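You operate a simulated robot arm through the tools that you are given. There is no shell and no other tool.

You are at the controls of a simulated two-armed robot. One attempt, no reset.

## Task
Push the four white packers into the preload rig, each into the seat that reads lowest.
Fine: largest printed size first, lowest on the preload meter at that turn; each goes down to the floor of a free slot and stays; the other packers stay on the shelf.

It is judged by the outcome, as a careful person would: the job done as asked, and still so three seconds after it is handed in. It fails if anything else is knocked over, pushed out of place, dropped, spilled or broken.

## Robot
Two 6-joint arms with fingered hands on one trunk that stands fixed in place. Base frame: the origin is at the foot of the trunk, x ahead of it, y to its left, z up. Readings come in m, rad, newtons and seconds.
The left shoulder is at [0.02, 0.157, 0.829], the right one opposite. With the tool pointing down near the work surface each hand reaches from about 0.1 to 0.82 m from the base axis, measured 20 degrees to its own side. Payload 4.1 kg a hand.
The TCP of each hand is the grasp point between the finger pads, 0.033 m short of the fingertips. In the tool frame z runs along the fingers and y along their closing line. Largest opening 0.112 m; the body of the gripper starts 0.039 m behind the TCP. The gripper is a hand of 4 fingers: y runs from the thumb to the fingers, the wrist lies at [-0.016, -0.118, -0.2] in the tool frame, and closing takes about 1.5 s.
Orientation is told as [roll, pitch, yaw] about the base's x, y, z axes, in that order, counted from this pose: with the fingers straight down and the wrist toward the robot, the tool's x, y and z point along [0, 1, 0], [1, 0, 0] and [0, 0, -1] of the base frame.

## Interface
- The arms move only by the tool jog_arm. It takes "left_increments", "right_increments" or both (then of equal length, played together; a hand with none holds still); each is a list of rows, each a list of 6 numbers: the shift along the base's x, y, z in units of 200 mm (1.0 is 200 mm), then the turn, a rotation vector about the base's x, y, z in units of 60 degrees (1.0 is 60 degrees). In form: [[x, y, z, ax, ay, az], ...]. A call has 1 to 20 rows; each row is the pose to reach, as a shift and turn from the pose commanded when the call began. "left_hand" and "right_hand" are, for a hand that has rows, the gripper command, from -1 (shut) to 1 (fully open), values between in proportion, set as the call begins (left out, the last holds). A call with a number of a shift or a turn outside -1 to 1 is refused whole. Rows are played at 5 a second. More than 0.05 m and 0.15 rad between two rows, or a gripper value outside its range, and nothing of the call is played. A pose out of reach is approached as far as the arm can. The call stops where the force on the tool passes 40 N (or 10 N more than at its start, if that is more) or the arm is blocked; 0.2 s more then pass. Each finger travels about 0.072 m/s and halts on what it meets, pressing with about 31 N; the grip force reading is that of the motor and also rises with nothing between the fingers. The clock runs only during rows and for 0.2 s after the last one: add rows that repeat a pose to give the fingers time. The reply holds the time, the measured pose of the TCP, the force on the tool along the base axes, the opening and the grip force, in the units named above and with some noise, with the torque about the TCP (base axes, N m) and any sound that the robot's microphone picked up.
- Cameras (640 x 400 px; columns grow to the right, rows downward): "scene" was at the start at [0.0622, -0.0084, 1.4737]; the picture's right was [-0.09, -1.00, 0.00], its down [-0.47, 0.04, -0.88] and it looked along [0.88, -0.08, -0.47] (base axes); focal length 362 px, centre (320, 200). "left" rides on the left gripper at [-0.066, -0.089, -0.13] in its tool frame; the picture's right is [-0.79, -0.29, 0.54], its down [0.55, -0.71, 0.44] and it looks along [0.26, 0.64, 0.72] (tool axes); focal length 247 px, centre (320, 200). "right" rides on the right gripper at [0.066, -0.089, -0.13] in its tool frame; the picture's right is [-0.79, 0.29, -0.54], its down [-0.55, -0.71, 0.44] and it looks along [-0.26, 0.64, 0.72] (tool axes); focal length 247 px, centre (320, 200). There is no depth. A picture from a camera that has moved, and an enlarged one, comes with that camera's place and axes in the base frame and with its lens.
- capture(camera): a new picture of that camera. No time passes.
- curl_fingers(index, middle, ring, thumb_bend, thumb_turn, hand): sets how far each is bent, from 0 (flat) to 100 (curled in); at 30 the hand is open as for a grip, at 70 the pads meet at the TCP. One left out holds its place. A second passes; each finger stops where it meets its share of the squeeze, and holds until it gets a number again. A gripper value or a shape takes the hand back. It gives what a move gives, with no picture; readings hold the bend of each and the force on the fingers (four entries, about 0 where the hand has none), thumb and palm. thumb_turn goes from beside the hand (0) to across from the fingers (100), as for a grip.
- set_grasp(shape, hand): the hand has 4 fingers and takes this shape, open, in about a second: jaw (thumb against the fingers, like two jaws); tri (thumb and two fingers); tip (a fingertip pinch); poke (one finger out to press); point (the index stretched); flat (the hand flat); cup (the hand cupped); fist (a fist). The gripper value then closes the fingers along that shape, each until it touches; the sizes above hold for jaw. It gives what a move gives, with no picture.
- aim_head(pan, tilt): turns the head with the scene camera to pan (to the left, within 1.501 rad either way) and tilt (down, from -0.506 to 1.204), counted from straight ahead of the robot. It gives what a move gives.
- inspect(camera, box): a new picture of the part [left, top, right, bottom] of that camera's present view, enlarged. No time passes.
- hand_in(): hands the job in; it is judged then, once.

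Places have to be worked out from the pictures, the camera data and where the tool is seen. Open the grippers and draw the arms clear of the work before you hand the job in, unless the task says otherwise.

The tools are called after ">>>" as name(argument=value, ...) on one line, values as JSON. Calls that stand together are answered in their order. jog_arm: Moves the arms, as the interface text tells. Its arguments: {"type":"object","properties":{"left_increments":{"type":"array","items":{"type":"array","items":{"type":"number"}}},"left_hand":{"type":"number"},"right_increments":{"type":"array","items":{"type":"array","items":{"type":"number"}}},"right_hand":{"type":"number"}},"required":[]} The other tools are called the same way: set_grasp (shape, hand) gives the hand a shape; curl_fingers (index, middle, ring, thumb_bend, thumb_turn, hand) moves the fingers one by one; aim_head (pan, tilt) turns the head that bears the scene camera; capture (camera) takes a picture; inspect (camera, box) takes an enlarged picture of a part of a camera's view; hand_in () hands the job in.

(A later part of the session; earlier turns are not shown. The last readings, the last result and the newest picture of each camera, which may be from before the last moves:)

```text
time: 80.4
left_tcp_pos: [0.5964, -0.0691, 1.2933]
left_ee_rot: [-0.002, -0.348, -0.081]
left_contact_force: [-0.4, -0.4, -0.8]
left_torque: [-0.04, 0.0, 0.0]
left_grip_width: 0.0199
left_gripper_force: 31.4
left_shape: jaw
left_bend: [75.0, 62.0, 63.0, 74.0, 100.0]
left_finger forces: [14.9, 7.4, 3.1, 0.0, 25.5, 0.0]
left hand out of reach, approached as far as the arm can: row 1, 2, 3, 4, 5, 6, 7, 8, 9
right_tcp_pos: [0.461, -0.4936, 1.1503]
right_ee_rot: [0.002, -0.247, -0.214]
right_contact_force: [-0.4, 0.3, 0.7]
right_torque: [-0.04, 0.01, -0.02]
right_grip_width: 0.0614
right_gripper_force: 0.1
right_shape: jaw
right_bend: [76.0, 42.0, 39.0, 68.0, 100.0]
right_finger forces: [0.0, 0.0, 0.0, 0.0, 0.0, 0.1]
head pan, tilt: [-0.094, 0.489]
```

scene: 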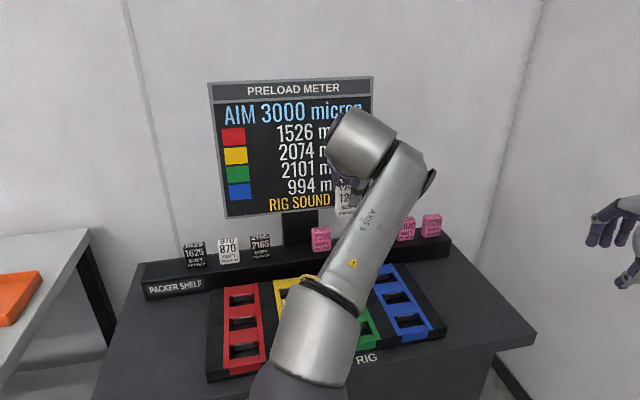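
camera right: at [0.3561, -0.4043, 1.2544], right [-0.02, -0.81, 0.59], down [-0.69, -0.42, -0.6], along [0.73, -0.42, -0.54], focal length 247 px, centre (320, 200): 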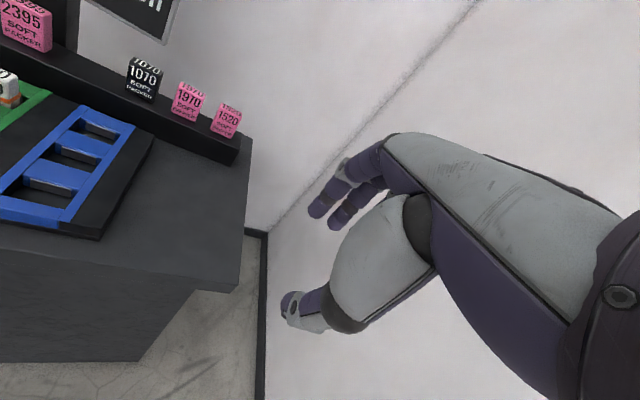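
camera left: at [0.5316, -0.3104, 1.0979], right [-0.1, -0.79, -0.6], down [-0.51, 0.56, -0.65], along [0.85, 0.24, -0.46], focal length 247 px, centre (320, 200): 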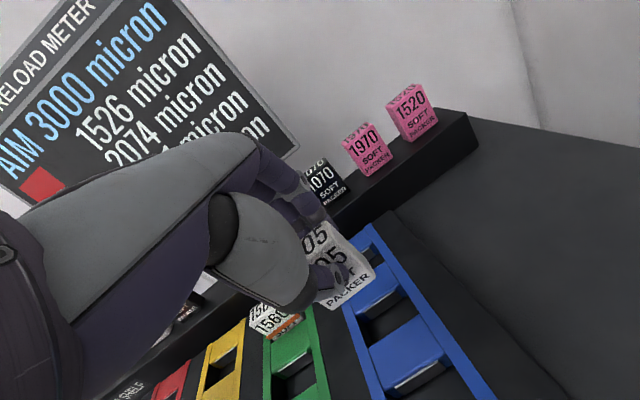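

The elbow appears trapped at its straight limit. I'll push the command outward first (free space, up high), then come back inward.

>>> jog_arm(left_increments=[[0.15, -0.08, 0.15, 0, 0, 0], [0.3, -0.16, 0.25, 0, 0, 0], [0.4, -0.2, 0.3, 0, 0, 0], [0.5, -0.25, 0.35, 0, 0, 0], [0.4, -0.2, 0.25, 0, 0, 0], [0.25, -0.12, 0.15, 0, 0, 0], [0.1, -0.05, 0.0, 0, 0, 0], [-0.05, 0.0, -0.1, 0, 0, 0], [-0.2, 0.05, -0.2, 0, 0, 0], [-0.3, 0.1, -0.3, 0, 0, 0], [-0.3, 0.1, -0.3, 0, 0, 0]])

>>> capture(camera="scene")

```text
time: 82.8
left_tcp_pos: [0.5902, -0.0768, 1.293]
left_ee_rot: [0.0, -0.349, -0.08]
left_contact_force: [0.1, 0.7, -1.9]
left_torque: [0.04, 0.02, 0.02]
left_grip_width: 0.02
left_gripper_force: 31.2
left_shape: jaw
left_bend: [75.0, 62.0, 64.0, 74.0, 100.0]
left_finger forces: [15.0, 7.4, 3.2, 0.0, 25.5, 0.0]
left hand out of reach, approached as far as the arm can: row 1, 2, 3, 4, 5, 6, 7, 8, 9, 10, 11
right_tcp_pos: [0.4599, -0.4938, 1.1505]
right_ee_rot: [0.004, -0.246, -0.214]
right_contact_force: [0.2, 0.2, 0.7]
right_torque: [0.02, 0.02, 0.02]
right_grip_width: 0.0614
right_gripper_force: 0.2
right_shape: jaw
right_bend: [76.0, 42.0, 39.0, 68.0, 100.0]
right_finger forces: [0.1, 0.0, 0.1, 0.0, 0.0, 0.0]
head pan, tilt: [-0.094, 0.489]
```

```text
taken
```

scene: 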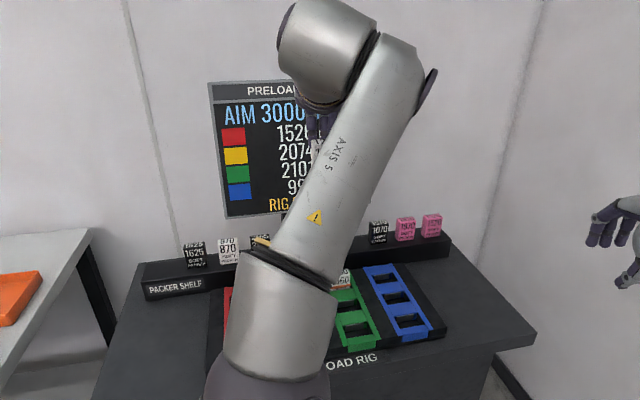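

Computing wrist distances, the elbow is trapped slightly past straight. A strong clockwise hand yaw with an inward target should force the elbow to bend back the normal way; there's free space here to try it.

>>> jog_arm(left_increments=[[-0.05, 0.05, 0, 0, 0, -0.13], [-0.1, 0.1, 0, 0, 0, -0.26], [-0.15, 0.15, 0, 0, 0, -0.39], [-0.2, 0.2, 0, 0, 0, -0.52], [-0.25, 0.25, 0, 0, 0, -0.65], [-0.3, 0.3, 0, 0, 0, -0.78], [-0.35, 0.35, 0, 0, 0, -0.9], [-0.4, 0.4, 0, 0, 0, -1.0], [-0.4, 0.4, 0, 0, 0, -1.0]])

>>> capture(camera="scene")

```text
time: 84.8
left_tcp_pos: [0.5219, -0.0021, 1.3055]
left_ee_rot: [-0.007, -0.347, -1.134]
left_contact_force: [2.4, -2.4, -2.8]
left_torque: [0.09, 0.15, -0.11]
left_grip_width: 0.0198
left_gripper_force: 31.1
left_shape: jaw
left_bend: [75.0, 62.0, 64.0, 75.0, 100.0]
left_finger forces: [15.0, 7.4, 3.4, 0.0, 25.6, 0.0]
left hand out of reach, approached as far as the arm can: row 1, 2, 3, 4, 5, 6, 7, 8, 9
right_tcp_pos: [0.4629, -0.4955, 1.1478]
right_ee_rot: [0.003, -0.243, -0.214]
right_contact_force: [1.9, -1.2, -2.7]
right_torque: [0.1, 0.07, 0.04]
right_grip_width: 0.0612
right_gripper_force: 0.0
right_shape: jaw
right_bend: [76.0, 42.0, 39.0, 68.0, 100.0]
right_finger forces: [0.0, 0.1, 0.1, 0.0, 0.0, 0.1]
head pan, tilt: [-0.094, 0.489]
```

```text
taken
```

scene: 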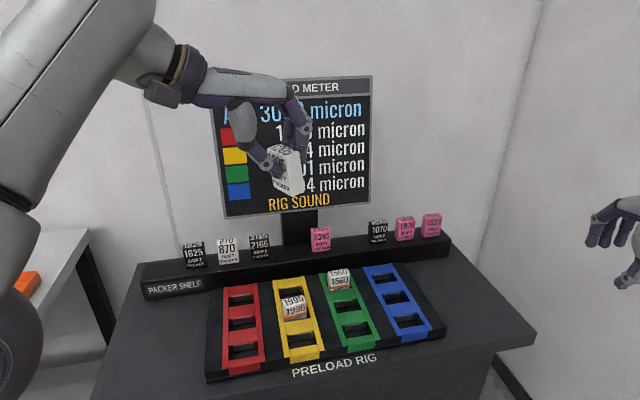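

The elbow looks bent again and the pose almost matches. I'll command further inward to confirm.

>>> jog_arm(left_increments=[[-0.05, 0.1, -0.05, 0, 0, 0], [-0.1, 0.2, -0.1, 0, 0, 0], [-0.15, 0.3, -0.2, 0, 0, 0], [-0.2, 0.4, -0.3, 0, 0, 0], [-0.2, 0.5, -0.4, 0, 0, 0], [-0.2, 0.5, -0.4, 0, 0, 0]])

>>> capture(camera="scene")

```text
time: 86.2
left_tcp_pos: [0.4695, 0.1021, 1.2157]
left_ee_rot: [0.001, -0.348, -1.129]
left_contact_force: [0.1, -0.3, -1.4]
left_torque: [0.02, 0.03, 0.01]
left_grip_width: 0.0199
left_gripper_force: 30.8
left_shape: jaw
left_bend: [75.0, 62.0, 64.0, 75.0, 100.0]
left_finger forces: [15.0, 7.3, 3.2, 0.1, 25.7, 0.0]
right_tcp_pos: [0.4593, -0.4934, 1.1506]
right_ee_rot: [0.003, -0.245, -0.216]
right_contact_force: [-0.2, 0.5, 0.1]
right_torque: [0.0, 0.02, -0.05]
right_grip_width: 0.0612
right_gripper_force: 0.1
right_shape: jaw
right_bend: [76.0, 42.0, 39.0, 68.0, 100.0]
right_finger forces: [0.0, 0.0, 0.0, 0.0, 0.1, 0.0]
head pan, tilt: [-0.094, 0.489]
```

```text
taken
```

scene: 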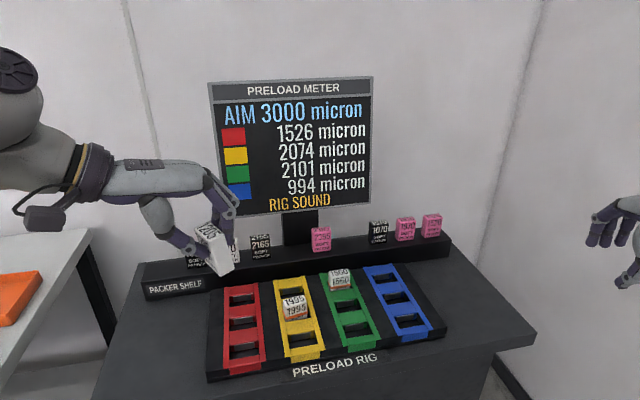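

Recovered (no reach flags) and the packer is still held. Rotating back to yaw −0.08 on a compact path.

>>> jog_arm(left_increments=[[0.0, 0, 0, 0, 0, 0.13], [0.0, -0.05, -0.05, 0, 0, 0.26], [0.02, -0.1, -0.1, 0, 0, 0.39], [0.05, -0.15, -0.15, 0, 0, 0.52], [0.08, -0.2, -0.2, 0, 0, 0.65], [0.1, -0.25, -0.25, 0, 0, 0.78], [0.12, -0.32, -0.3, 0, 0, 0.9], [0.15, -0.4, -0.38, 0, 0, 1.0], [0.15, -0.4, -0.38, 0, 0, 1.0]])

>>> jog_arm(left_increments=[[0.1, -0.15, -0.05, 0, 0, 0], [0.2, -0.3, -0.1, 0, 0, 0], [0.3, -0.45, -0.2, 0, 0, 0], [0.4, -0.6, -0.28, 0, 0, 0], [0.5, -0.75, -0.36, 0, 0, 0], [0.6, -0.9, -0.4, 0, 0, 0], [0.6, -0.9, -0.4, 0, 0, 0]])

```text
time: 88.2
left_tcp_pos: [0.4993, 0.0205, 1.1392]
left_ee_rot: [-0.001, -0.351, -0.082]
left_contact_force: [-0.2, -0.3, -1.1]
left_torque: [0.01, -0.04, -0.02]
left_grip_width: 0.0198
left_gripper_force: 31.1
left_shape: jaw
left_bend: [75.0, 62.0, 64.0, 75.0, 100.0]
left_finger forces: [15.3, 7.3, 3.2, 0.0, 25.8, 0.0]
right_tcp_pos: [0.461, -0.4931, 1.1494]
right_ee_rot: [0.005, -0.247, -0.215]
right_contact_force: [-0.1, 0.9, -0.2]
right_torque: [-0.02, 0.05, 0.04]
right_grip_width: 0.0613
right_gripper_force: 0.0
right_shape: jaw
right_bend: [76.0, 42.0, 39.0, 68.0, 100.0]
right_finger forces: [0.0, 0.0, 0.0, 0.1, 0.0, 0.0]
head pan, tilt: [-0.094, 0.489]
```

```text
time: 89.8
left_tcp_pos: [0.6187, -0.1593, 1.059]
left_ee_rot: [-0.003, -0.348, -0.083]
left_contact_force: [1.0, -0.4, -0.7]
left_torque: [0.01, -0.03, 0.01]
left_grip_width: 0.0198
left_gripper_force: 30.9
left_shape: jaw
left_bend: [75.0, 62.0, 64.0, 75.0, 100.0]
left_finger forces: [15.3, 7.5, 3.2, 0.0, 26.0, 0.0]
right_tcp_pos: [0.4601, -0.493, 1.1501]
right_ee_rot: [0.004, -0.247, -0.214]
right_contact_force: [-0.4, 1.1, 0.6]
right_torque: [-0.01, -0.01, 0.01]
right_grip_width: 0.0614
right_gripper_force: 0.1
right_shape: jaw
right_bend: [76.0, 42.0, 39.0, 68.0, 100.0]
right_finger forces: [0.0, 0.0, 0.0, 0.1, 0.0, 0.0]
head pan, tilt: [-0.094, 0.489]
```

>>> jog_arm(left_increments=[[0.03, -0.08, -0.12, 0, 0, 0], [0.07, -0.17, -0.24, 0, 0, 0], [0.1, -0.26, -0.34, 0, 0, 0], [0.14, -0.35, -0.4, 0, 0, 0], [0.169, -0.4335, -0.445, 0, 0, 0], [0.169, -0.4335, -0.445, 0, 0, 0]])

>>> inspect(camera="scene", box=[370, 265, 450, 315])

>>> inspect(camera="left", box=[260, 220, 420, 340])

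>>> inspect(camera="right", box=[20, 90, 120, 180])

```text
time: 91.2
left_tcp_pos: [0.6529, -0.2459, 0.9695]
left_ee_rot: [-0.001, -0.351, -0.081]
left_contact_force: [0.3, -0.7, -0.3]
left_torque: [-0.01, -0.04, -0.01]
left_grip_width: 0.0198
left_gripper_force: 30.7
left_shape: jaw
left_bend: [75.0, 62.0, 64.0, 75.0, 100.0]
left_finger forces: [15.1, 7.4, 3.3, 0.0, 25.9, 0.1]
right_tcp_pos: [0.4598, -0.4938, 1.1493]
right_ee_rot: [0.002, -0.248, -0.216]
right_contact_force: [0.1, 0.2, 0.3]
right_torque: [-0.03, -0.03, 0.01]
right_grip_width: 0.0613
right_gripper_force: 0.0
right_shape: jaw
right_bend: [76.0, 42.0, 39.0, 68.0, 100.0]
right_finger forces: [0.1, 0.0, 0.1, 0.1, 0.0, 0.0]
head pan, tilt: [-0.094, 0.489]
```

```text
8.00 times, centred on (410, 290) of scene
camera zoom: at [0.0622, -0.0083, 1.4737], right [-0.09, -1.0, 0.0], down [-0.47, 0.04, -0.88], along [0.88, -0.08, -0.47], focal length 2894 px, centre (-400, -520)
```

zoom: 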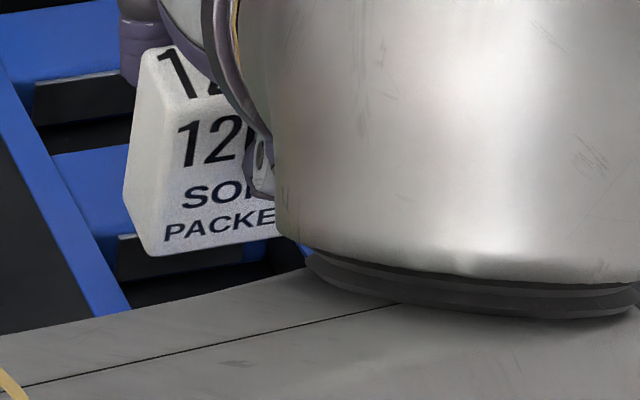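

```text
3.33 times, centred on (340, 280) of left
camera zoom: at [0.5204, -0.3013, 1.0606], right [-0.15, -0.78, -0.6], down [-0.47, 0.59, -0.65], along [0.87, 0.19, -0.46], focal length 823 px, centre (253, -67)
```

zoom: 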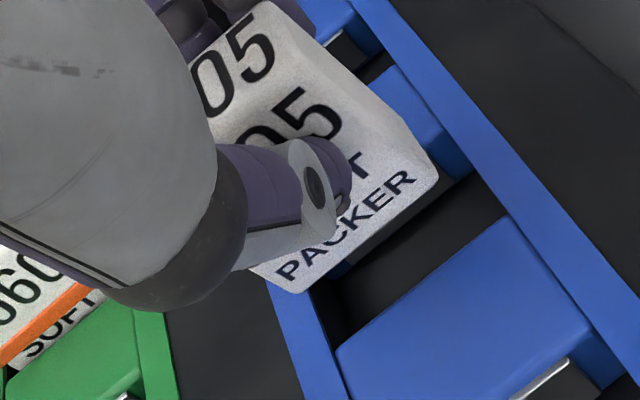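

```text
4.44 times, centred on (70, 135) of right
camera zoom: at [0.3561, -0.4043, 1.2544], right [-0.02, -0.81, 0.59], down [-0.69, -0.42, -0.6], along [0.73, -0.42, -0.54], focal length 1098 px, centre (1431, 489)
```

zoom: 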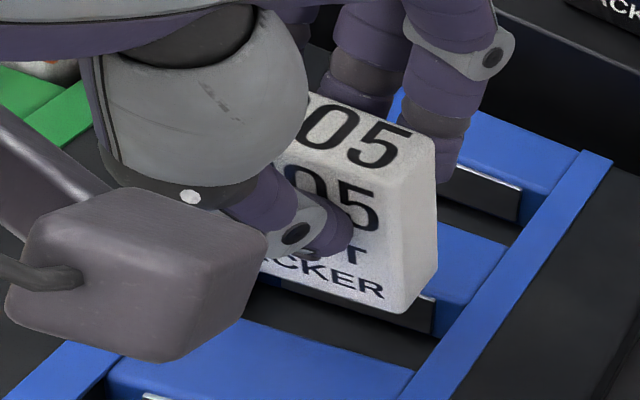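

Properly reached now, and the packer's edge is parallel to the bar. Shifting 2 mm right and 1 mm back, then lowering into blue's middle slot.

>>> jog_arm(left_increments=[[-0.005, -0.01, -0.03, 0, 0, 0], [-0.005, -0.01, -0.06, 0, 0, 0], [-0.005, -0.01, -0.09, 0, 0, 0], [-0.005, -0.01, -0.11, 0, 0, 0], [-0.005, -0.01, -0.11, 0, 0, 0]])

>>> inspect(camera="left", box=[260, 220, 420, 340])

>>> inspect(camera="right", box=[20, 90, 120, 180])

```text
time: 92.4
left_tcp_pos: [0.6526, -0.2473, 0.9468]
left_ee_rot: [0.0, -0.35, -0.081]
left_contact_force: [1.1, 1.0, -0.3]
left_torque: [0.01, -0.03, -0.03]
left_grip_width: 0.0196
left_gripper_force: 31.3
left_shape: jaw
left_bend: [75.0, 62.0, 64.0, 75.0, 100.0]
left_finger forces: [15.9, 7.5, 3.3, 0.1, 25.6, 0.0]
right_tcp_pos: [0.4599, -0.4938, 1.1486]
right_ee_rot: [0.004, -0.247, -0.215]
right_contact_force: [0.1, 0.0, 0.3]
right_torque: [-0.01, 0.0, 0.01]
right_grip_width: 0.0614
right_gripper_force: 0.1
right_shape: jaw
right_bend: [76.0, 42.0, 39.0, 68.0, 100.0]
right_finger forces: [0.1, 0.0, 0.0, 0.0, 0.1, 0.0]
head pan, tilt: [-0.094, 0.489]
```

```text
3.33 times, centred on (340, 280) of left
camera zoom: at [0.5194, -0.3024, 1.0382], right [-0.15, -0.78, -0.6], down [-0.47, 0.59, -0.65], along [0.87, 0.19, -0.46], focal length 823 px, centre (253, -67)
```

zoom: 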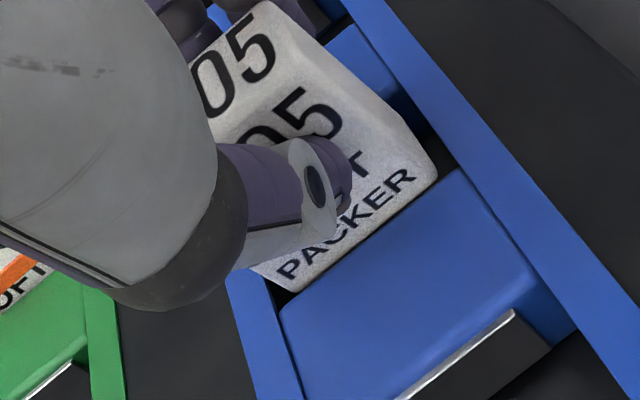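

```text
4.44 times, centred on (70, 135) of right
camera zoom: at [0.3562, -0.4043, 1.2544], right [-0.02, -0.81, 0.59], down [-0.69, -0.42, -0.6], along [0.73, -0.42, -0.54], focal length 1098 px, centre (1431, 489)
```

zoom: 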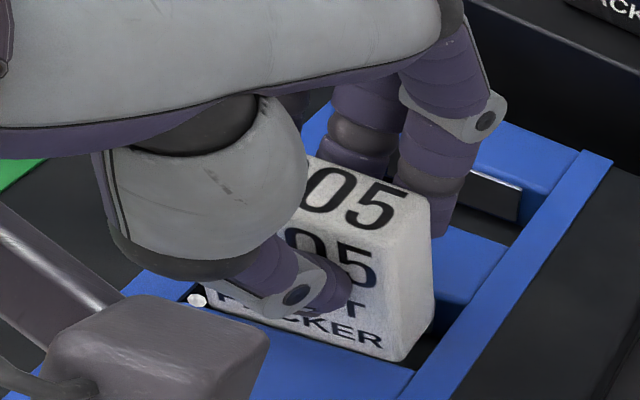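

No vertical resistance; it's at the slot mouth. 1.5 mm forward and continue down.

>>> jog_arm(left_increments=[[0.008, 0.0, 0, 0, 0, 0], [0.008, 0, -0.02, 0, 0, 0], [0.008, 0, -0.04, 0, 0, 0], [0.008, 0, -0.06, 0, 0, 0], [0.008, 0, -0.08, 0, 0, 0], [0.008, 0, -0.08, 0, 0, 0]])

>>> inspect(camera="left", box=[260, 220, 420, 340])

>>> inspect(camera="right", box=[20, 90, 120, 180])

>>> inspect(camera="scene", box=[200, 70, 390, 220])

```text
time: 93.8
left_tcp_pos: [0.653, -0.2472, 0.9312]
left_ee_rot: [0.0, -0.35, -0.08]
left_contact_force: [3.7, 1.0, 0.8]
left_torque: [0.04, -0.15, 0.04]
left_grip_width: 0.0197
left_gripper_force: 30.5
left_shape: jaw
left_bend: [75.0, 62.0, 65.0, 75.0, 100.0]
left_finger forces: [17.7, 7.6, 3.2, 0.1, 25.1, 0.1]
right_tcp_pos: [0.4594, -0.4935, 1.1492]
right_ee_rot: [0.004, -0.247, -0.216]
right_contact_force: [0.1, -0.8, -0.4]
right_torque: [-0.04, -0.03, -0.01]
right_grip_width: 0.0613
right_gripper_force: 0.2
right_shape: jaw
right_bend: [76.0, 42.0, 39.0, 68.0, 100.0]
right_finger forces: [0.0, 0.0, 0.0, 0.0, 0.0, 0.1]
head pan, tilt: [-0.094, 0.489]
```

```text
3.33 times, centred on (340, 280) of left
camera zoom: at [0.5211, -0.3028, 1.0222], right [-0.15, -0.78, -0.6], down [-0.47, 0.59, -0.65], along [0.87, 0.19, -0.46], focal length 823 px, centre (253, -67)
```

zoom: 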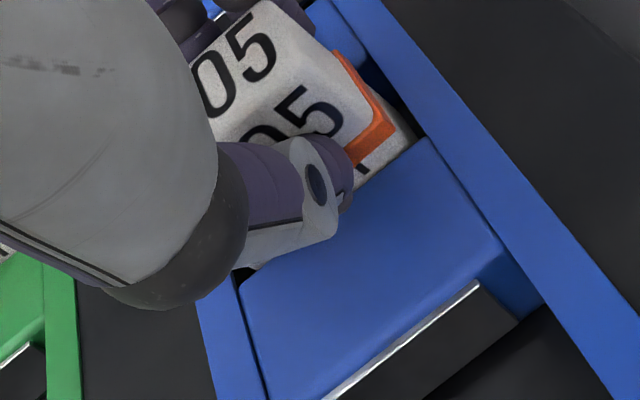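

```text
4.44 times, centred on (70, 135) of right
camera zoom: at [0.3562, -0.4043, 1.2544], right [-0.02, -0.81, 0.59], down [-0.69, -0.42, -0.6], along [0.73, -0.42, -0.54], focal length 1098 px, centre (1431, 489)
```

zoom: 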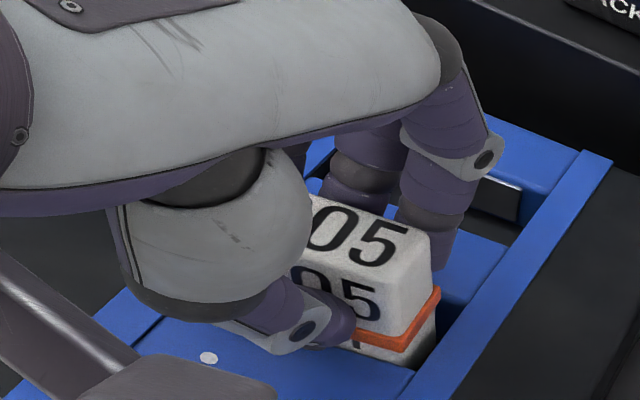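

```text
2.67 times, centred on (295, 145) of scene
camera zoom: at [0.0623, -0.0083, 1.4737], right [-0.09, -1.0, 0.0], down [-0.47, 0.04, -0.88], along [0.88, -0.08, -0.47], focal length 965 px, centre (387, 347)
```

zoom: 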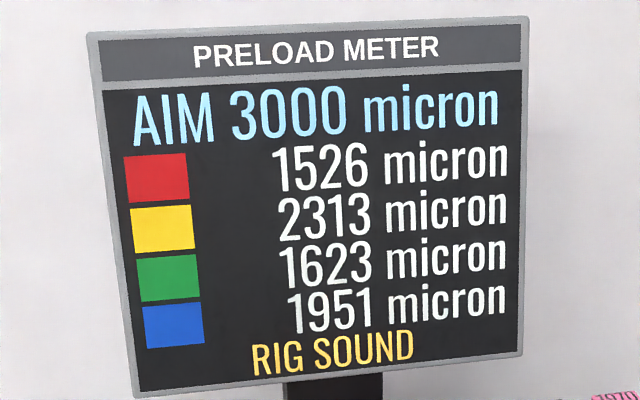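

Registered: blue 1951; red (1526) is now lowest, for 870. Nudging 3 mm down to confirm the floor, then releasing.

>>> jog_arm(left_increments=[[0, 0, -0.01, 0, 0, 0], [0, 0, -0.018, 0, 0, 0], [0, 0, -0.018, 0, 0, 0]])

>>> jog_arm(left_increments=[[0, 0, 0.01, 0, 0, 0], [0, 0, 0.015, 0, 0, 0], [0, 0, 0.015, 0, 0, 0], [0, 0, 0.015, 0, 0, 0]], left_hand=0.1)

>>> inspect(camera="right", box=[20, 90, 120, 180])

```text
time: 94.6
left_tcp_pos: [0.6544, -0.2475, 0.9295]
left_ee_rot: [-0.002, -0.351, -0.082]
left_contact_force: [4.7, -3.0, 8.8]
left_torque: [0.05, -0.27, -0.03]
left_grip_width: 0.0196
left_gripper_force: 30.8
left_shape: jaw
left_bend: [75.0, 62.0, 65.0, 75.0, 100.0]
left_finger forces: [18.6, 9.1, 4.1, 0.1, 25.8, 0.1]
right_tcp_pos: [0.4599, -0.4951, 1.1507]
right_ee_rot: [0.003, -0.246, -0.216]
right_contact_force: [0.6, -0.4, 0.1]
right_torque: [0.03, -0.01, -0.02]
right_grip_width: 0.0612
right_gripper_force: 0.1
right_shape: jaw
right_bend: [76.0, 42.0, 39.0, 68.0, 100.0]
right_finger forces: [0.1, 0.1, 0.0, 0.0, 0.0, 0.0]
head pan, tilt: [-0.094, 0.489]
```

```text
time: 95.6
left_tcp_pos: [0.652, -0.247, 0.9309]
left_ee_rot: [-0.002, -0.349, -0.082]
left_contact_force: [0.6, -0.3, 2.5]
left_torque: [0.0, 0.04, 0.01]
left_grip_width: 0.0594
left_gripper_force: 0.0
left_shape: jaw
left_bend: [76.0, 42.0, 39.0, 70.0, 100.0]
left_finger forces: [0.0, 0.1, 0.0, 0.1, 2.4, 0.0]
right_tcp_pos: [0.4596, -0.4925, 1.1508]
right_ee_rot: [0.003, -0.248, -0.214]
right_contact_force: [0.1, 0.7, 0.8]
right_torque: [0.04, -0.03, -0.02]
right_grip_width: 0.0614
right_gripper_force: 0.0
right_shape: jaw
right_bend: [76.0, 42.0, 39.0, 68.0, 100.0]
right_finger forces: [0.0, 0.1, 0.0, 0.1, 0.1, 0.0]
head pan, tilt: [-0.094, 0.489]
```

```text
4.44 times, centred on (70, 135) of right
camera zoom: at [0.3561, -0.4044, 1.2544], right [-0.02, -0.81, 0.59], down [-0.69, -0.42, -0.6], along [0.73, -0.42, -0.54], focal length 1098 px, centre (1431, 489)
```

zoom: 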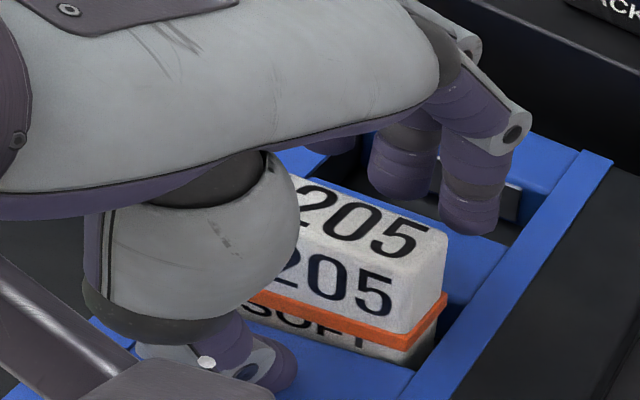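

Released and standing. Lift, then retreat inward to avoid the reach limit.

>>> jog_arm(left_increments=[[0, 0, 0.08, 0, 0, 0], [0, 0, 0.18, 0, 0, 0], [-0.02, 0.02, 0.3, 0, 0, 0], [-0.1, 0.12, 0.4, 0, 0, 0], [-0.18, 0.25, 0.5, 0, 0, 0], [-0.25, 0.42, 0.6, 0, 0, 0], [-0.32, 0.6, 0.65, 0, 0, 0], [-0.4, 0.8, 0.7, 0, 0, 0], [-0.45, 1.0, 0.75, 0, 0, 0], [-0.45, 1.0, 0.75, 0, 0, 0]], left_hand=0.43)

>>> capture(camera="scene")

>>> inspect(camera="right", box=[0, 60, 140, 200])

```text
time: 97.8
left_tcp_pos: [0.5646, -0.0475, 1.0809]
left_ee_rot: [-0.002, -0.349, -0.081]
left_contact_force: [0.0, -0.4, 0.1]
left_torque: [0.02, -0.01, 0.04]
left_grip_width: 0.0795
left_gripper_force: 0.0
left_shape: jaw
left_bend: [26.0, 36.0, 34.0, 58.0, 99.0]
left_finger forces: [0.1, 0.0, 0.1, 0.0, 0.0, 0.0]
right_tcp_pos: [0.4592, -0.494, 1.1499]
right_ee_rot: [0.004, -0.247, -0.216]
right_contact_force: [0.5, -0.6, -0.3]
right_torque: [0.02, 0.02, 0.03]
right_grip_width: 0.0612
right_gripper_force: 0.1
right_shape: jaw
right_bend: [76.0, 42.0, 39.0, 68.0, 100.0]
right_finger forces: [0.1, 0.0, 0.0, 0.1, 0.1, 0.0]
head pan, tilt: [-0.094, 0.489]
```

```text
taken
```

scene: 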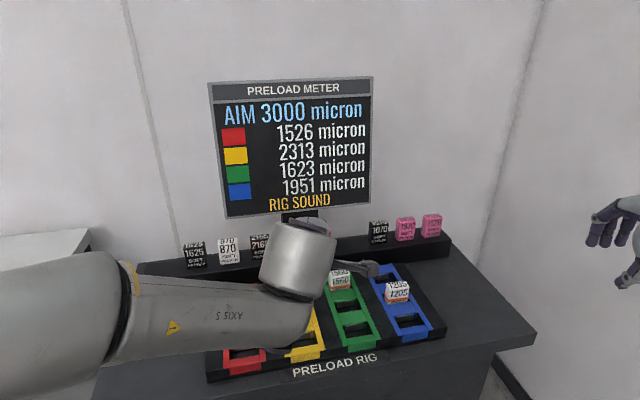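

```text
2.86 times, centred on (70, 130) of right
camera zoom: at [0.3562, -0.4045, 1.2543], right [-0.02, -0.81, 0.59], down [-0.69, -0.42, -0.6], along [0.73, -0.42, -0.54], focal length 706 px, centre (1034, 400)
```

zoom: 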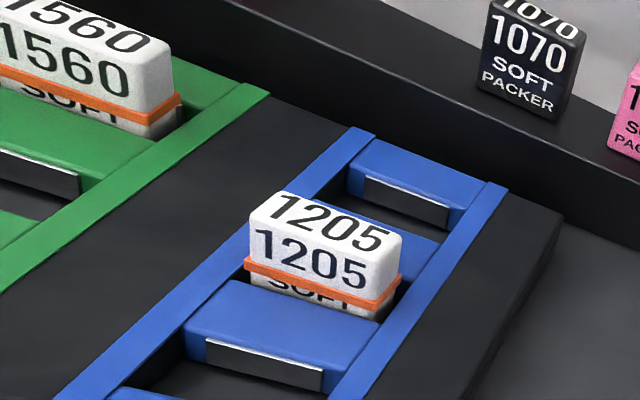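

1205 is properly seated. Now 870 (centre ≈ (0.81, 0.148)) with the left hand, yaw −0.08; approaching on a path inside the reach limit.

>>> jog_arm(left_increments=[[0.08, 0.16, 0, 0, 0, 0], [0.16, 0.32, 0, 0, 0, 0], [0.25, 0.48, 0, 0, 0, 0], [0.35, 0.64, -0.05, 0, 0, 0], [0.45, 0.8, -0.1, 0, 0, 0], [0.577, 0.94, -0.12, 0, 0, 0], [0.577, 0.94, -0.12, 0, 0, 0]])

>>> capture(camera="left")

>>> inspect(camera="scene", box=[150, 190, 310, 290])

```text
time: 99.4
left_tcp_pos: [0.6807, 0.1413, 1.0572]
left_ee_rot: [-0.003, -0.349, -0.081]
left_contact_force: [-0.4, 0.3, 0.4]
left_torque: [0.0, 0.0, 0.03]
left_grip_width: 0.0798
left_gripper_force: 0.1
left_shape: jaw
left_bend: [26.0, 36.0, 34.0, 58.0, 99.0]
left_finger forces: [0.0, 0.1, 0.0, 0.0, 0.0, 0.0]
right_tcp_pos: [0.4603, -0.4949, 1.1492]
right_ee_rot: [0.004, -0.245, -0.217]
right_contact_force: [-0.1, 0.0, 0.3]
right_torque: [0.02, 0.04, -0.06]
right_grip_width: 0.0615
right_gripper_force: 0.0
right_shape: jaw
right_bend: [76.0, 42.0, 39.0, 68.0, 100.0]
right_finger forces: [0.0, 0.0, 0.0, 0.0, 0.0, 0.1]
head pan, tilt: [-0.094, 0.489]
```

```text
taken
camera left: at [0.5469, 0.0862, 1.1479], right [-0.15, -0.78, -0.6], down [-0.47, 0.59, -0.65], along [0.87, 0.19, -0.46], focal length 247 px, centre (320, 200)
```

left: 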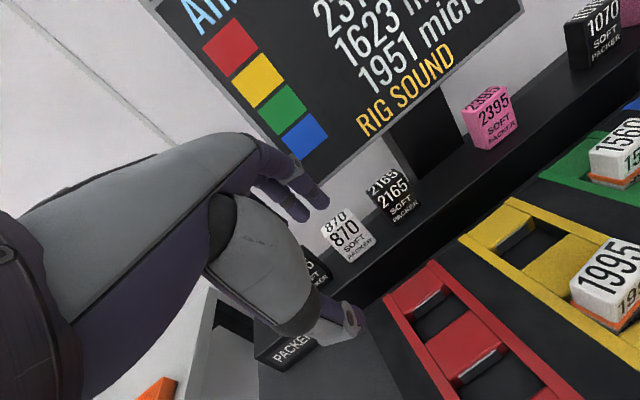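

```text
4.00 times, centred on (230, 240) of scene
camera zoom: at [0.0621, -0.0084, 1.4737], right [-0.09, -1.0, 0.0], down [-0.47, 0.04, -0.88], along [0.88, -0.08, -0.47], focal length 1447 px, centre (680, 40)
```

zoom: 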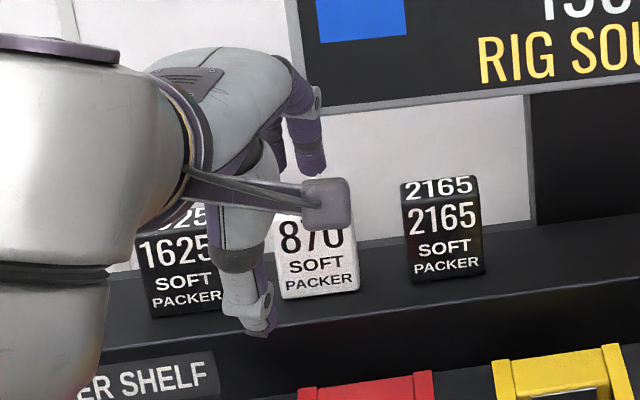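

870 is confirmed by the wrist view at (0.7975, 0.147). Forward at z≈1.02, then down to grip height.

>>> jog_arm(left_increments=[[0.15, 0, -0.06, 0, 0, 0], [0.3, 0, -0.12, 0, 0, 0], [0.45, -0.003, -0.16, 0, 0, 0], [0.55, -0.004, -0.19, 0, 0, 0], [0.59, -0.004, -0.2, 0, 0, 0], [0.59, -0.004, -0.27, 0, 0, 0], [0.59, -0.004, -0.34, 0, 0, 0], [0.59, -0.004, -0.402, 0, 0, 0], [0.59, -0.004, -0.402, 0, 0, 0]])

>>> inspect(camera="left", box=[220, 180, 480, 360])

>>> inspect(camera="scene", box=[150, 190, 310, 290])

```text
time: 101.4
left_tcp_pos: [0.7965, 0.1412, 0.9749]
left_ee_rot: [0.0, -0.35, -0.081]
left_contact_force: [0.6, 0.4, 0.1]
left_torque: [0.0, 0.02, 0.01]
left_grip_width: 0.08
left_gripper_force: 0.1
left_shape: jaw
left_bend: [26.0, 36.0, 34.0, 58.0, 99.0]
left_finger forces: [0.0, 0.0, 0.0, 0.0, 0.1, 0.0]
right_tcp_pos: [0.4607, -0.4946, 1.1493]
right_ee_rot: [0.005, -0.248, -0.215]
right_contact_force: [0.1, -0.5, -0.7]
right_torque: [-0.03, 0.0, 0.01]
right_grip_width: 0.0611
right_gripper_force: 0.1
right_shape: jaw
right_bend: [76.0, 42.0, 39.0, 68.0, 100.0]
right_finger forces: [0.0, 0.0, 0.0, 0.0, 0.0, 0.0]
head pan, tilt: [-0.094, 0.489]
```

```text
2.22 times, centred on (350, 270) of left
camera zoom: at [0.664, 0.0851, 1.0668], right [-0.15, -0.78, -0.6], down [-0.47, 0.59, -0.65], along [0.87, 0.19, -0.46], focal length 549 px, centre (253, 44)
```

zoom: 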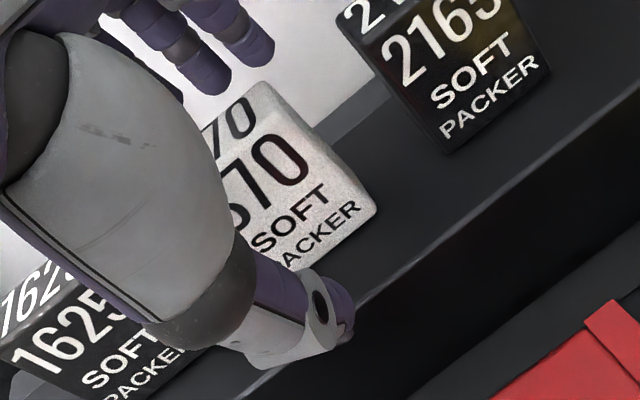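

```text
4.00 times, centred on (230, 240) of scene
camera zoom: at [0.0622, -0.0084, 1.4737], right [-0.09, -1.0, 0.0], down [-0.47, 0.04, -0.88], along [0.88, -0.08, -0.47], focal length 1447 px, centre (680, 40)
```

zoom: 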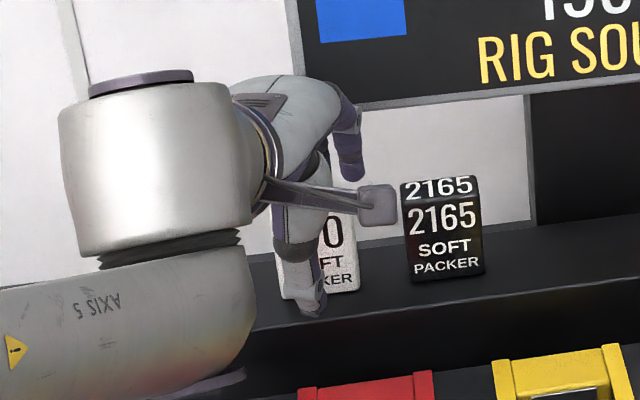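

Alignment matches the last grip. Closing.

>>> jog_arm(left_increments=[[0, 0, 0, 0, 0, 0], [0, 0, 0, 0, 0, 0], [0, 0, 0, 0, 0, 0], [0, 0, 0, 0, 0, 0], [0, 0, 0, 0, 0, 0], [0, 0, 0, 0, 0, 0], [0, 0, 0, 0, 0, 0]], left_hand=-1)

>>> inspect(camera="left", box=[220, 180, 480, 360])

```text
time: 103.0
left_tcp_pos: [0.7965, 0.1409, 0.9755]
left_ee_rot: [0.0, -0.349, -0.082]
left_contact_force: [-0.8, -1.4, 0.8]
left_torque: [0.03, 0.03, 0.0]
left_grip_width: 0.02
left_gripper_force: 30.6
left_shape: jaw
left_bend: [75.0, 63.0, 66.0, 74.0, 100.0]
left_finger forces: [15.0, 8.1, 3.5, 0.1, 27.0, 0.0]
right_tcp_pos: [0.4606, -0.4929, 1.1496]
right_ee_rot: [0.002, -0.245, -0.214]
right_contact_force: [0.5, -0.2, -0.6]
right_torque: [0.0, -0.01, -0.01]
right_grip_width: 0.0612
right_gripper_force: 0.0
right_shape: jaw
right_bend: [76.0, 42.0, 39.0, 68.0, 100.0]
right_finger forces: [0.0, 0.0, 0.0, 0.0, 0.1, 0.0]
head pan, tilt: [-0.094, 0.489]
```

```text
2.22 times, centred on (350, 270) of left
camera zoom: at [0.6641, 0.0852, 1.0671], right [-0.15, -0.78, -0.6], down [-0.47, 0.59, -0.65], along [0.87, 0.19, -0.46], focal length 549 px, centre (253, 44)
```

zoom: 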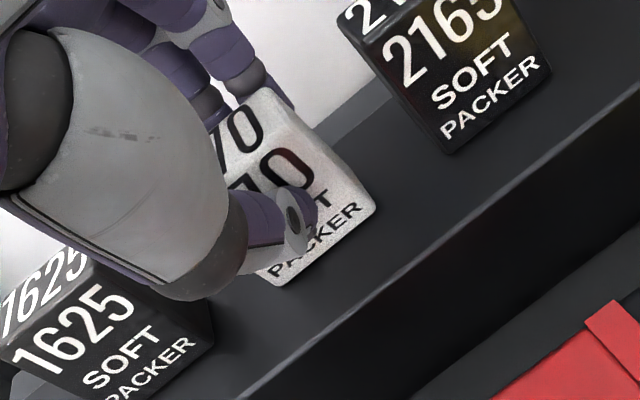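

Gripped. Lifting and drawing back, then over red's far slot (centre ≈ (0.693, 0.109)), TCP target (0.6795, 0.1015).

>>> jog_arm(left_increments=[[0, 0, 0.06, 0, 0, 0], [0, 0, 0.15, 0, 0, 0], [-0.05, 0, 0.25, 0, 0, 0], [-0.2, -0.03, 0.3, 0, 0, 0], [-0.35, -0.08, 0.3, 0, 0, 0], [-0.5, -0.14, 0.3, 0, 0, 0], [-0.585, -0.197, 0.3, 0, 0, 0], [-0.585, -0.197, 0.2, 0, 0, 0], [-0.585, -0.197, 0.05, 0, 0, 0], [-0.585, -0.197, 0.05, 0, 0, 0]])

>>> inspect(camera="scene", box=[200, 260, 280, 310])

>>> inspect(camera="left", box=[260, 220, 420, 340])

>>> capture(camera="right")

```text
time: 105.2
left_tcp_pos: [0.6803, 0.1008, 0.9848]
left_ee_rot: [-0.002, -0.348, -0.083]
left_contact_force: [-0.4, 0.3, -0.5]
left_torque: [0.01, 0.02, 0.01]
left_grip_width: 0.0197
left_gripper_force: 30.9
left_shape: jaw
left_bend: [75.0, 63.0, 66.0, 74.0, 100.0]
left_finger forces: [15.1, 8.1, 3.5, 0.0, 26.7, 0.1]
right_tcp_pos: [0.4597, -0.4945, 1.1484]
right_ee_rot: [0.004, -0.246, -0.215]
right_contact_force: [0.7, 0.4, 0.6]
right_torque: [0.01, -0.02, -0.01]
right_grip_width: 0.0611
right_gripper_force: 0.1
right_shape: jaw
right_bend: [76.0, 42.0, 39.0, 68.0, 100.0]
right_finger forces: [0.0, 0.1, 0.0, 0.0, 0.1, 0.0]
head pan, tilt: [-0.094, 0.489]
```

```text
8.00 times, centred on (240, 285) of scene
camera zoom: at [0.0621, -0.0084, 1.4737], right [-0.09, -1.0, 0.0], down [-0.47, 0.04, -0.88], along [0.88, -0.08, -0.47], focal length 2894 px, centre (960, -480)
```

zoom: 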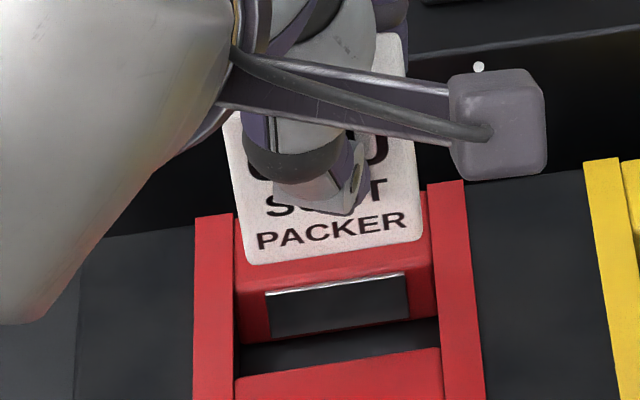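

```text
3.33 times, centred on (340, 280) of left
camera zoom: at [0.5466, 0.0448, 1.0772], right [-0.15, -0.78, -0.6], down [-0.47, 0.59, -0.65], along [0.87, 0.19, -0.46], focal length 823 px, centre (253, -67)
```

zoom: 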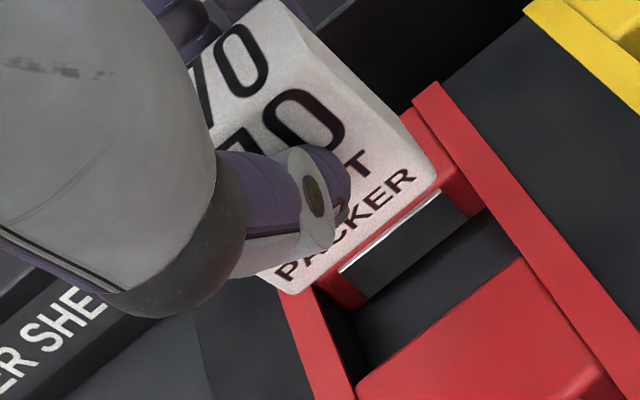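

```text
taken
camera right: at [0.3561, -0.4044, 1.2544], right [-0.02, -0.81, 0.59], down [-0.69, -0.42, -0.6], along [0.73, -0.42, -0.54], focal length 247 px, centre (320, 200)
```

right: 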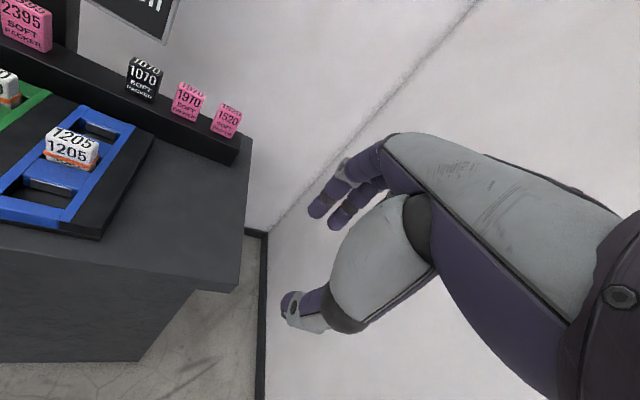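

Bottom edge is parallel to the bars. Small correction (−2 mm x, +2 mm y) and lowering to the slot mouth.

>>> jog_arm(left_increments=[[-0.01, 0.01, -0.03, 0, 0, 0], [-0.01, 0.01, -0.08, 0, 0, 0], [-0.01, 0.01, -0.12, 0, 0, 0], [-0.01, 0.01, -0.15, 0, 0, 0], [-0.01, 0.01, -0.175, 0, 0, 0], [-0.01, 0.01, -0.175, 0, 0, 0]])

>>> inspect(camera="scene", box=[200, 260, 280, 310])

>>> inspect(camera="left", box=[260, 220, 420, 340])

```text
time: 106.6
left_tcp_pos: [0.6786, 0.1029, 0.9501]
left_ee_rot: [-0.002, -0.348, -0.081]
left_contact_force: [0.1, -0.2, 0.3]
left_torque: [-0.06, -0.02, -0.01]
left_grip_width: 0.0197
left_gripper_force: 30.8
left_shape: jaw
left_bend: [75.0, 63.0, 66.0, 74.0, 100.0]
left_finger forces: [15.1, 7.9, 3.4, 0.1, 26.6, 0.0]
right_tcp_pos: [0.4593, -0.4937, 1.1499]
right_ee_rot: [0.005, -0.246, -0.214]
right_contact_force: [0.1, -0.3, -0.4]
right_torque: [-0.01, 0.01, 0.0]
right_grip_width: 0.0615
right_gripper_force: 0.1
right_shape: jaw
right_bend: [76.0, 42.0, 39.0, 68.0, 100.0]
right_finger forces: [0.0, 0.0, 0.0, 0.0, 0.1, 0.1]
head pan, tilt: [-0.094, 0.489]
```

```text
8.00 times, centred on (240, 285) of scene
camera zoom: at [0.0622, -0.0084, 1.4737], right [-0.09, -1.0, 0.0], down [-0.47, 0.04, -0.88], along [0.88, -0.08, -0.47], focal length 2894 px, centre (960, -480)
```

zoom: 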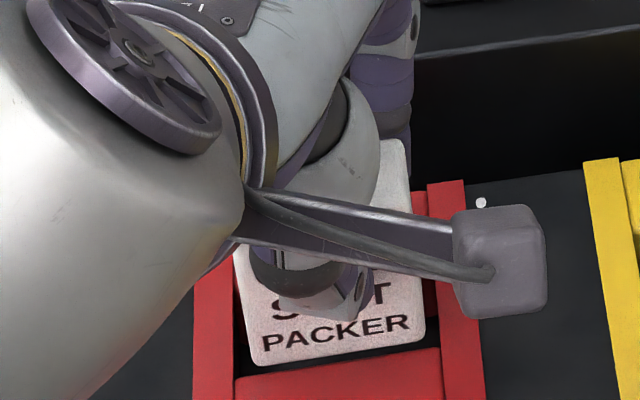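

```text
3.33 times, centred on (340, 280) of left
camera zoom: at [0.5451, 0.047, 1.0419], right [-0.15, -0.78, -0.6], down [-0.47, 0.59, -0.65], along [0.87, 0.19, -0.46], focal length 823 px, centre (253, -67)
```

zoom: 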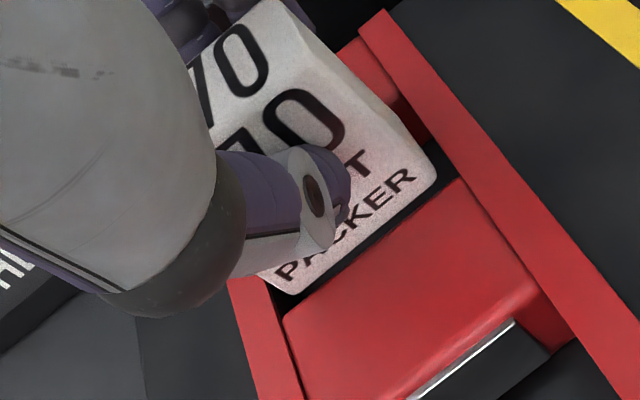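

Well centred with a small gap to the near bar. Lowering into the slot.

>>> jog_arm(left_increments=[[0, 0, -0.02, 0, 0, 0], [0, 0, -0.04, 0, 0, 0], [0, 0, -0.06, 0, 0, 0], [0, 0, -0.08, 0, 0, 0], [0, 0, -0.097, 0, 0, 0], [0, 0, -0.097, 0, 0, 0]])

>>> inspect(camera="left", box=[260, 220, 420, 340])

>>> inspect(camera="scene", box=[200, 70, 390, 220])

```text
time: 107.5
left_tcp_pos: [0.6803, 0.1048, 0.9443]
left_ee_rot: [0.001, -0.361, -0.076]
left_contact_force: [-0.7, -0.7, -1.3]
left_torque: [0.03, 0.02, -0.01]
left_grip_width: 0.0213
left_gripper_force: 30.7
left_shape: jaw
left_bend: [75.0, 62.0, 64.0, 76.0, 100.0]
left_finger forces: [16.3, 8.9, 3.2, 0.0, 28.5, 0.0]
right_tcp_pos: [0.4596, -0.4936, 1.1502]
right_ee_rot: [0.003, -0.247, -0.216]
right_contact_force: [-0.6, 0.8, -0.3]
right_torque: [-0.02, -0.03, 0.03]
right_grip_width: 0.0615
right_gripper_force: 0.1
right_shape: jaw
right_bend: [76.0, 42.0, 39.0, 68.0, 100.0]
right_finger forces: [0.0, 0.1, 0.0, 0.0, 0.0, 0.0]
head pan, tilt: [-0.094, 0.489]
stopped in row 4 (left hand): the force on the tool passed its limit at 42 N (the readings are from after the stop); the commanded pose is now the measured one
```

```text
3.33 times, centred on (340, 280) of left
camera zoom: at [0.5464, 0.048, 1.0338], right [-0.14, -0.78, -0.61], down [-0.46, 0.59, -0.66], along [0.87, 0.19, -0.45], focal length 823 px, centre (253, -67)
```

zoom: 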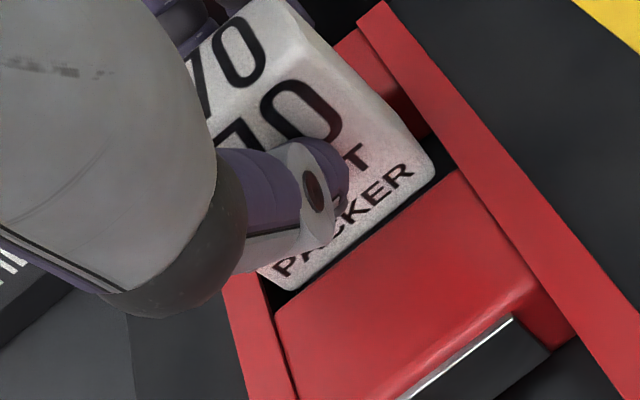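

```text
2.67 times, centred on (295, 145) of scene
camera zoom: at [0.062, -0.0084, 1.4737], right [-0.09, -1.0, 0.0], down [-0.47, 0.04, -0.88], along [0.88, -0.08, -0.47], focal length 965 px, centre (387, 347)
```

zoom: 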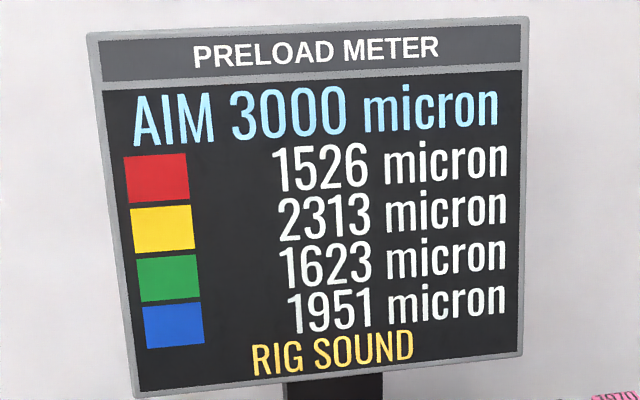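

Stopped at 42 N — the packer's rear probably caught the plate/bar behind. I'll raise 10 mm and inspect.

>>> jog_arm(left_increments=[[0, 0, 0.03, 0, 0.005, 0], [-0.008, -0.008, 0.06, 0, 0.01, -0.005], [-0.008, -0.008, 0.06, 0, 0.01, -0.005]])

>>> inspect(camera="scene", box=[200, 260, 280, 310])

>>> inspect(camera="left", box=[260, 220, 420, 340])

```text
time: 108.3
left_tcp_pos: [0.68, 0.1019, 0.9564]
left_ee_rot: [-0.004, -0.355, -0.081]
left_contact_force: [-0.3, 0.0, -1.0]
left_torque: [0.0, 0.0, 0.04]
left_grip_width: 0.021
left_gripper_force: 31.0
left_shape: jaw
left_bend: [75.0, 62.0, 64.0, 76.0, 100.0]
left_finger forces: [16.3, 8.9, 3.3, 0.1, 28.5, 0.0]
right_tcp_pos: [0.4612, -0.4944, 1.1505]
right_ee_rot: [0.003, -0.245, -0.215]
right_contact_force: [-0.2, -0.1, 0.3]
right_torque: [0.05, -0.01, 0.02]
right_grip_width: 0.0614
right_gripper_force: 0.0
right_shape: jaw
right_bend: [76.0, 42.0, 39.0, 68.0, 100.0]
right_finger forces: [0.0, 0.1, 0.0, 0.1, 0.0, 0.1]
head pan, tilt: [-0.094, 0.489]
```

```text
8.00 times, centred on (240, 285) of scene
camera zoom: at [0.0622, -0.0083, 1.4737], right [-0.09, -1.0, 0.0], down [-0.47, 0.04, -0.88], along [0.88, -0.08, -0.47], focal length 2894 px, centre (960, -480)
```

zoom: 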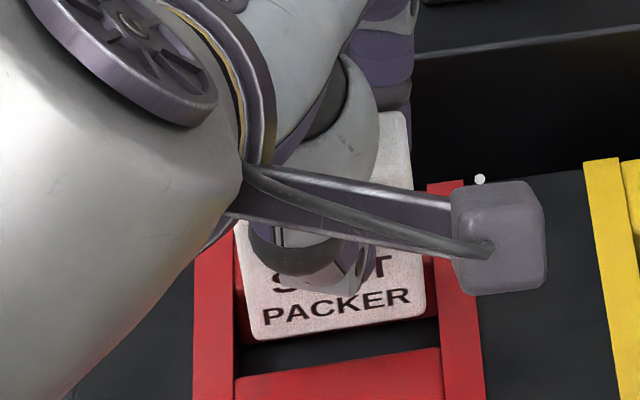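

```text
3.33 times, centred on (340, 280) of left
camera zoom: at [0.5458, 0.0468, 1.0479], right [-0.15, -0.78, -0.6], down [-0.47, 0.59, -0.66], along [0.87, 0.19, -0.45], focal length 823 px, centre (253, -67)
```

zoom: 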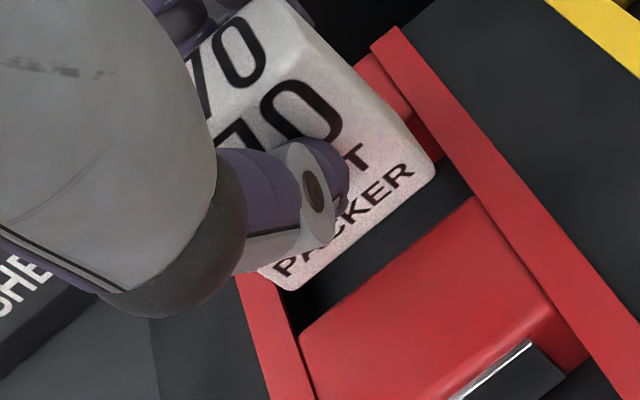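

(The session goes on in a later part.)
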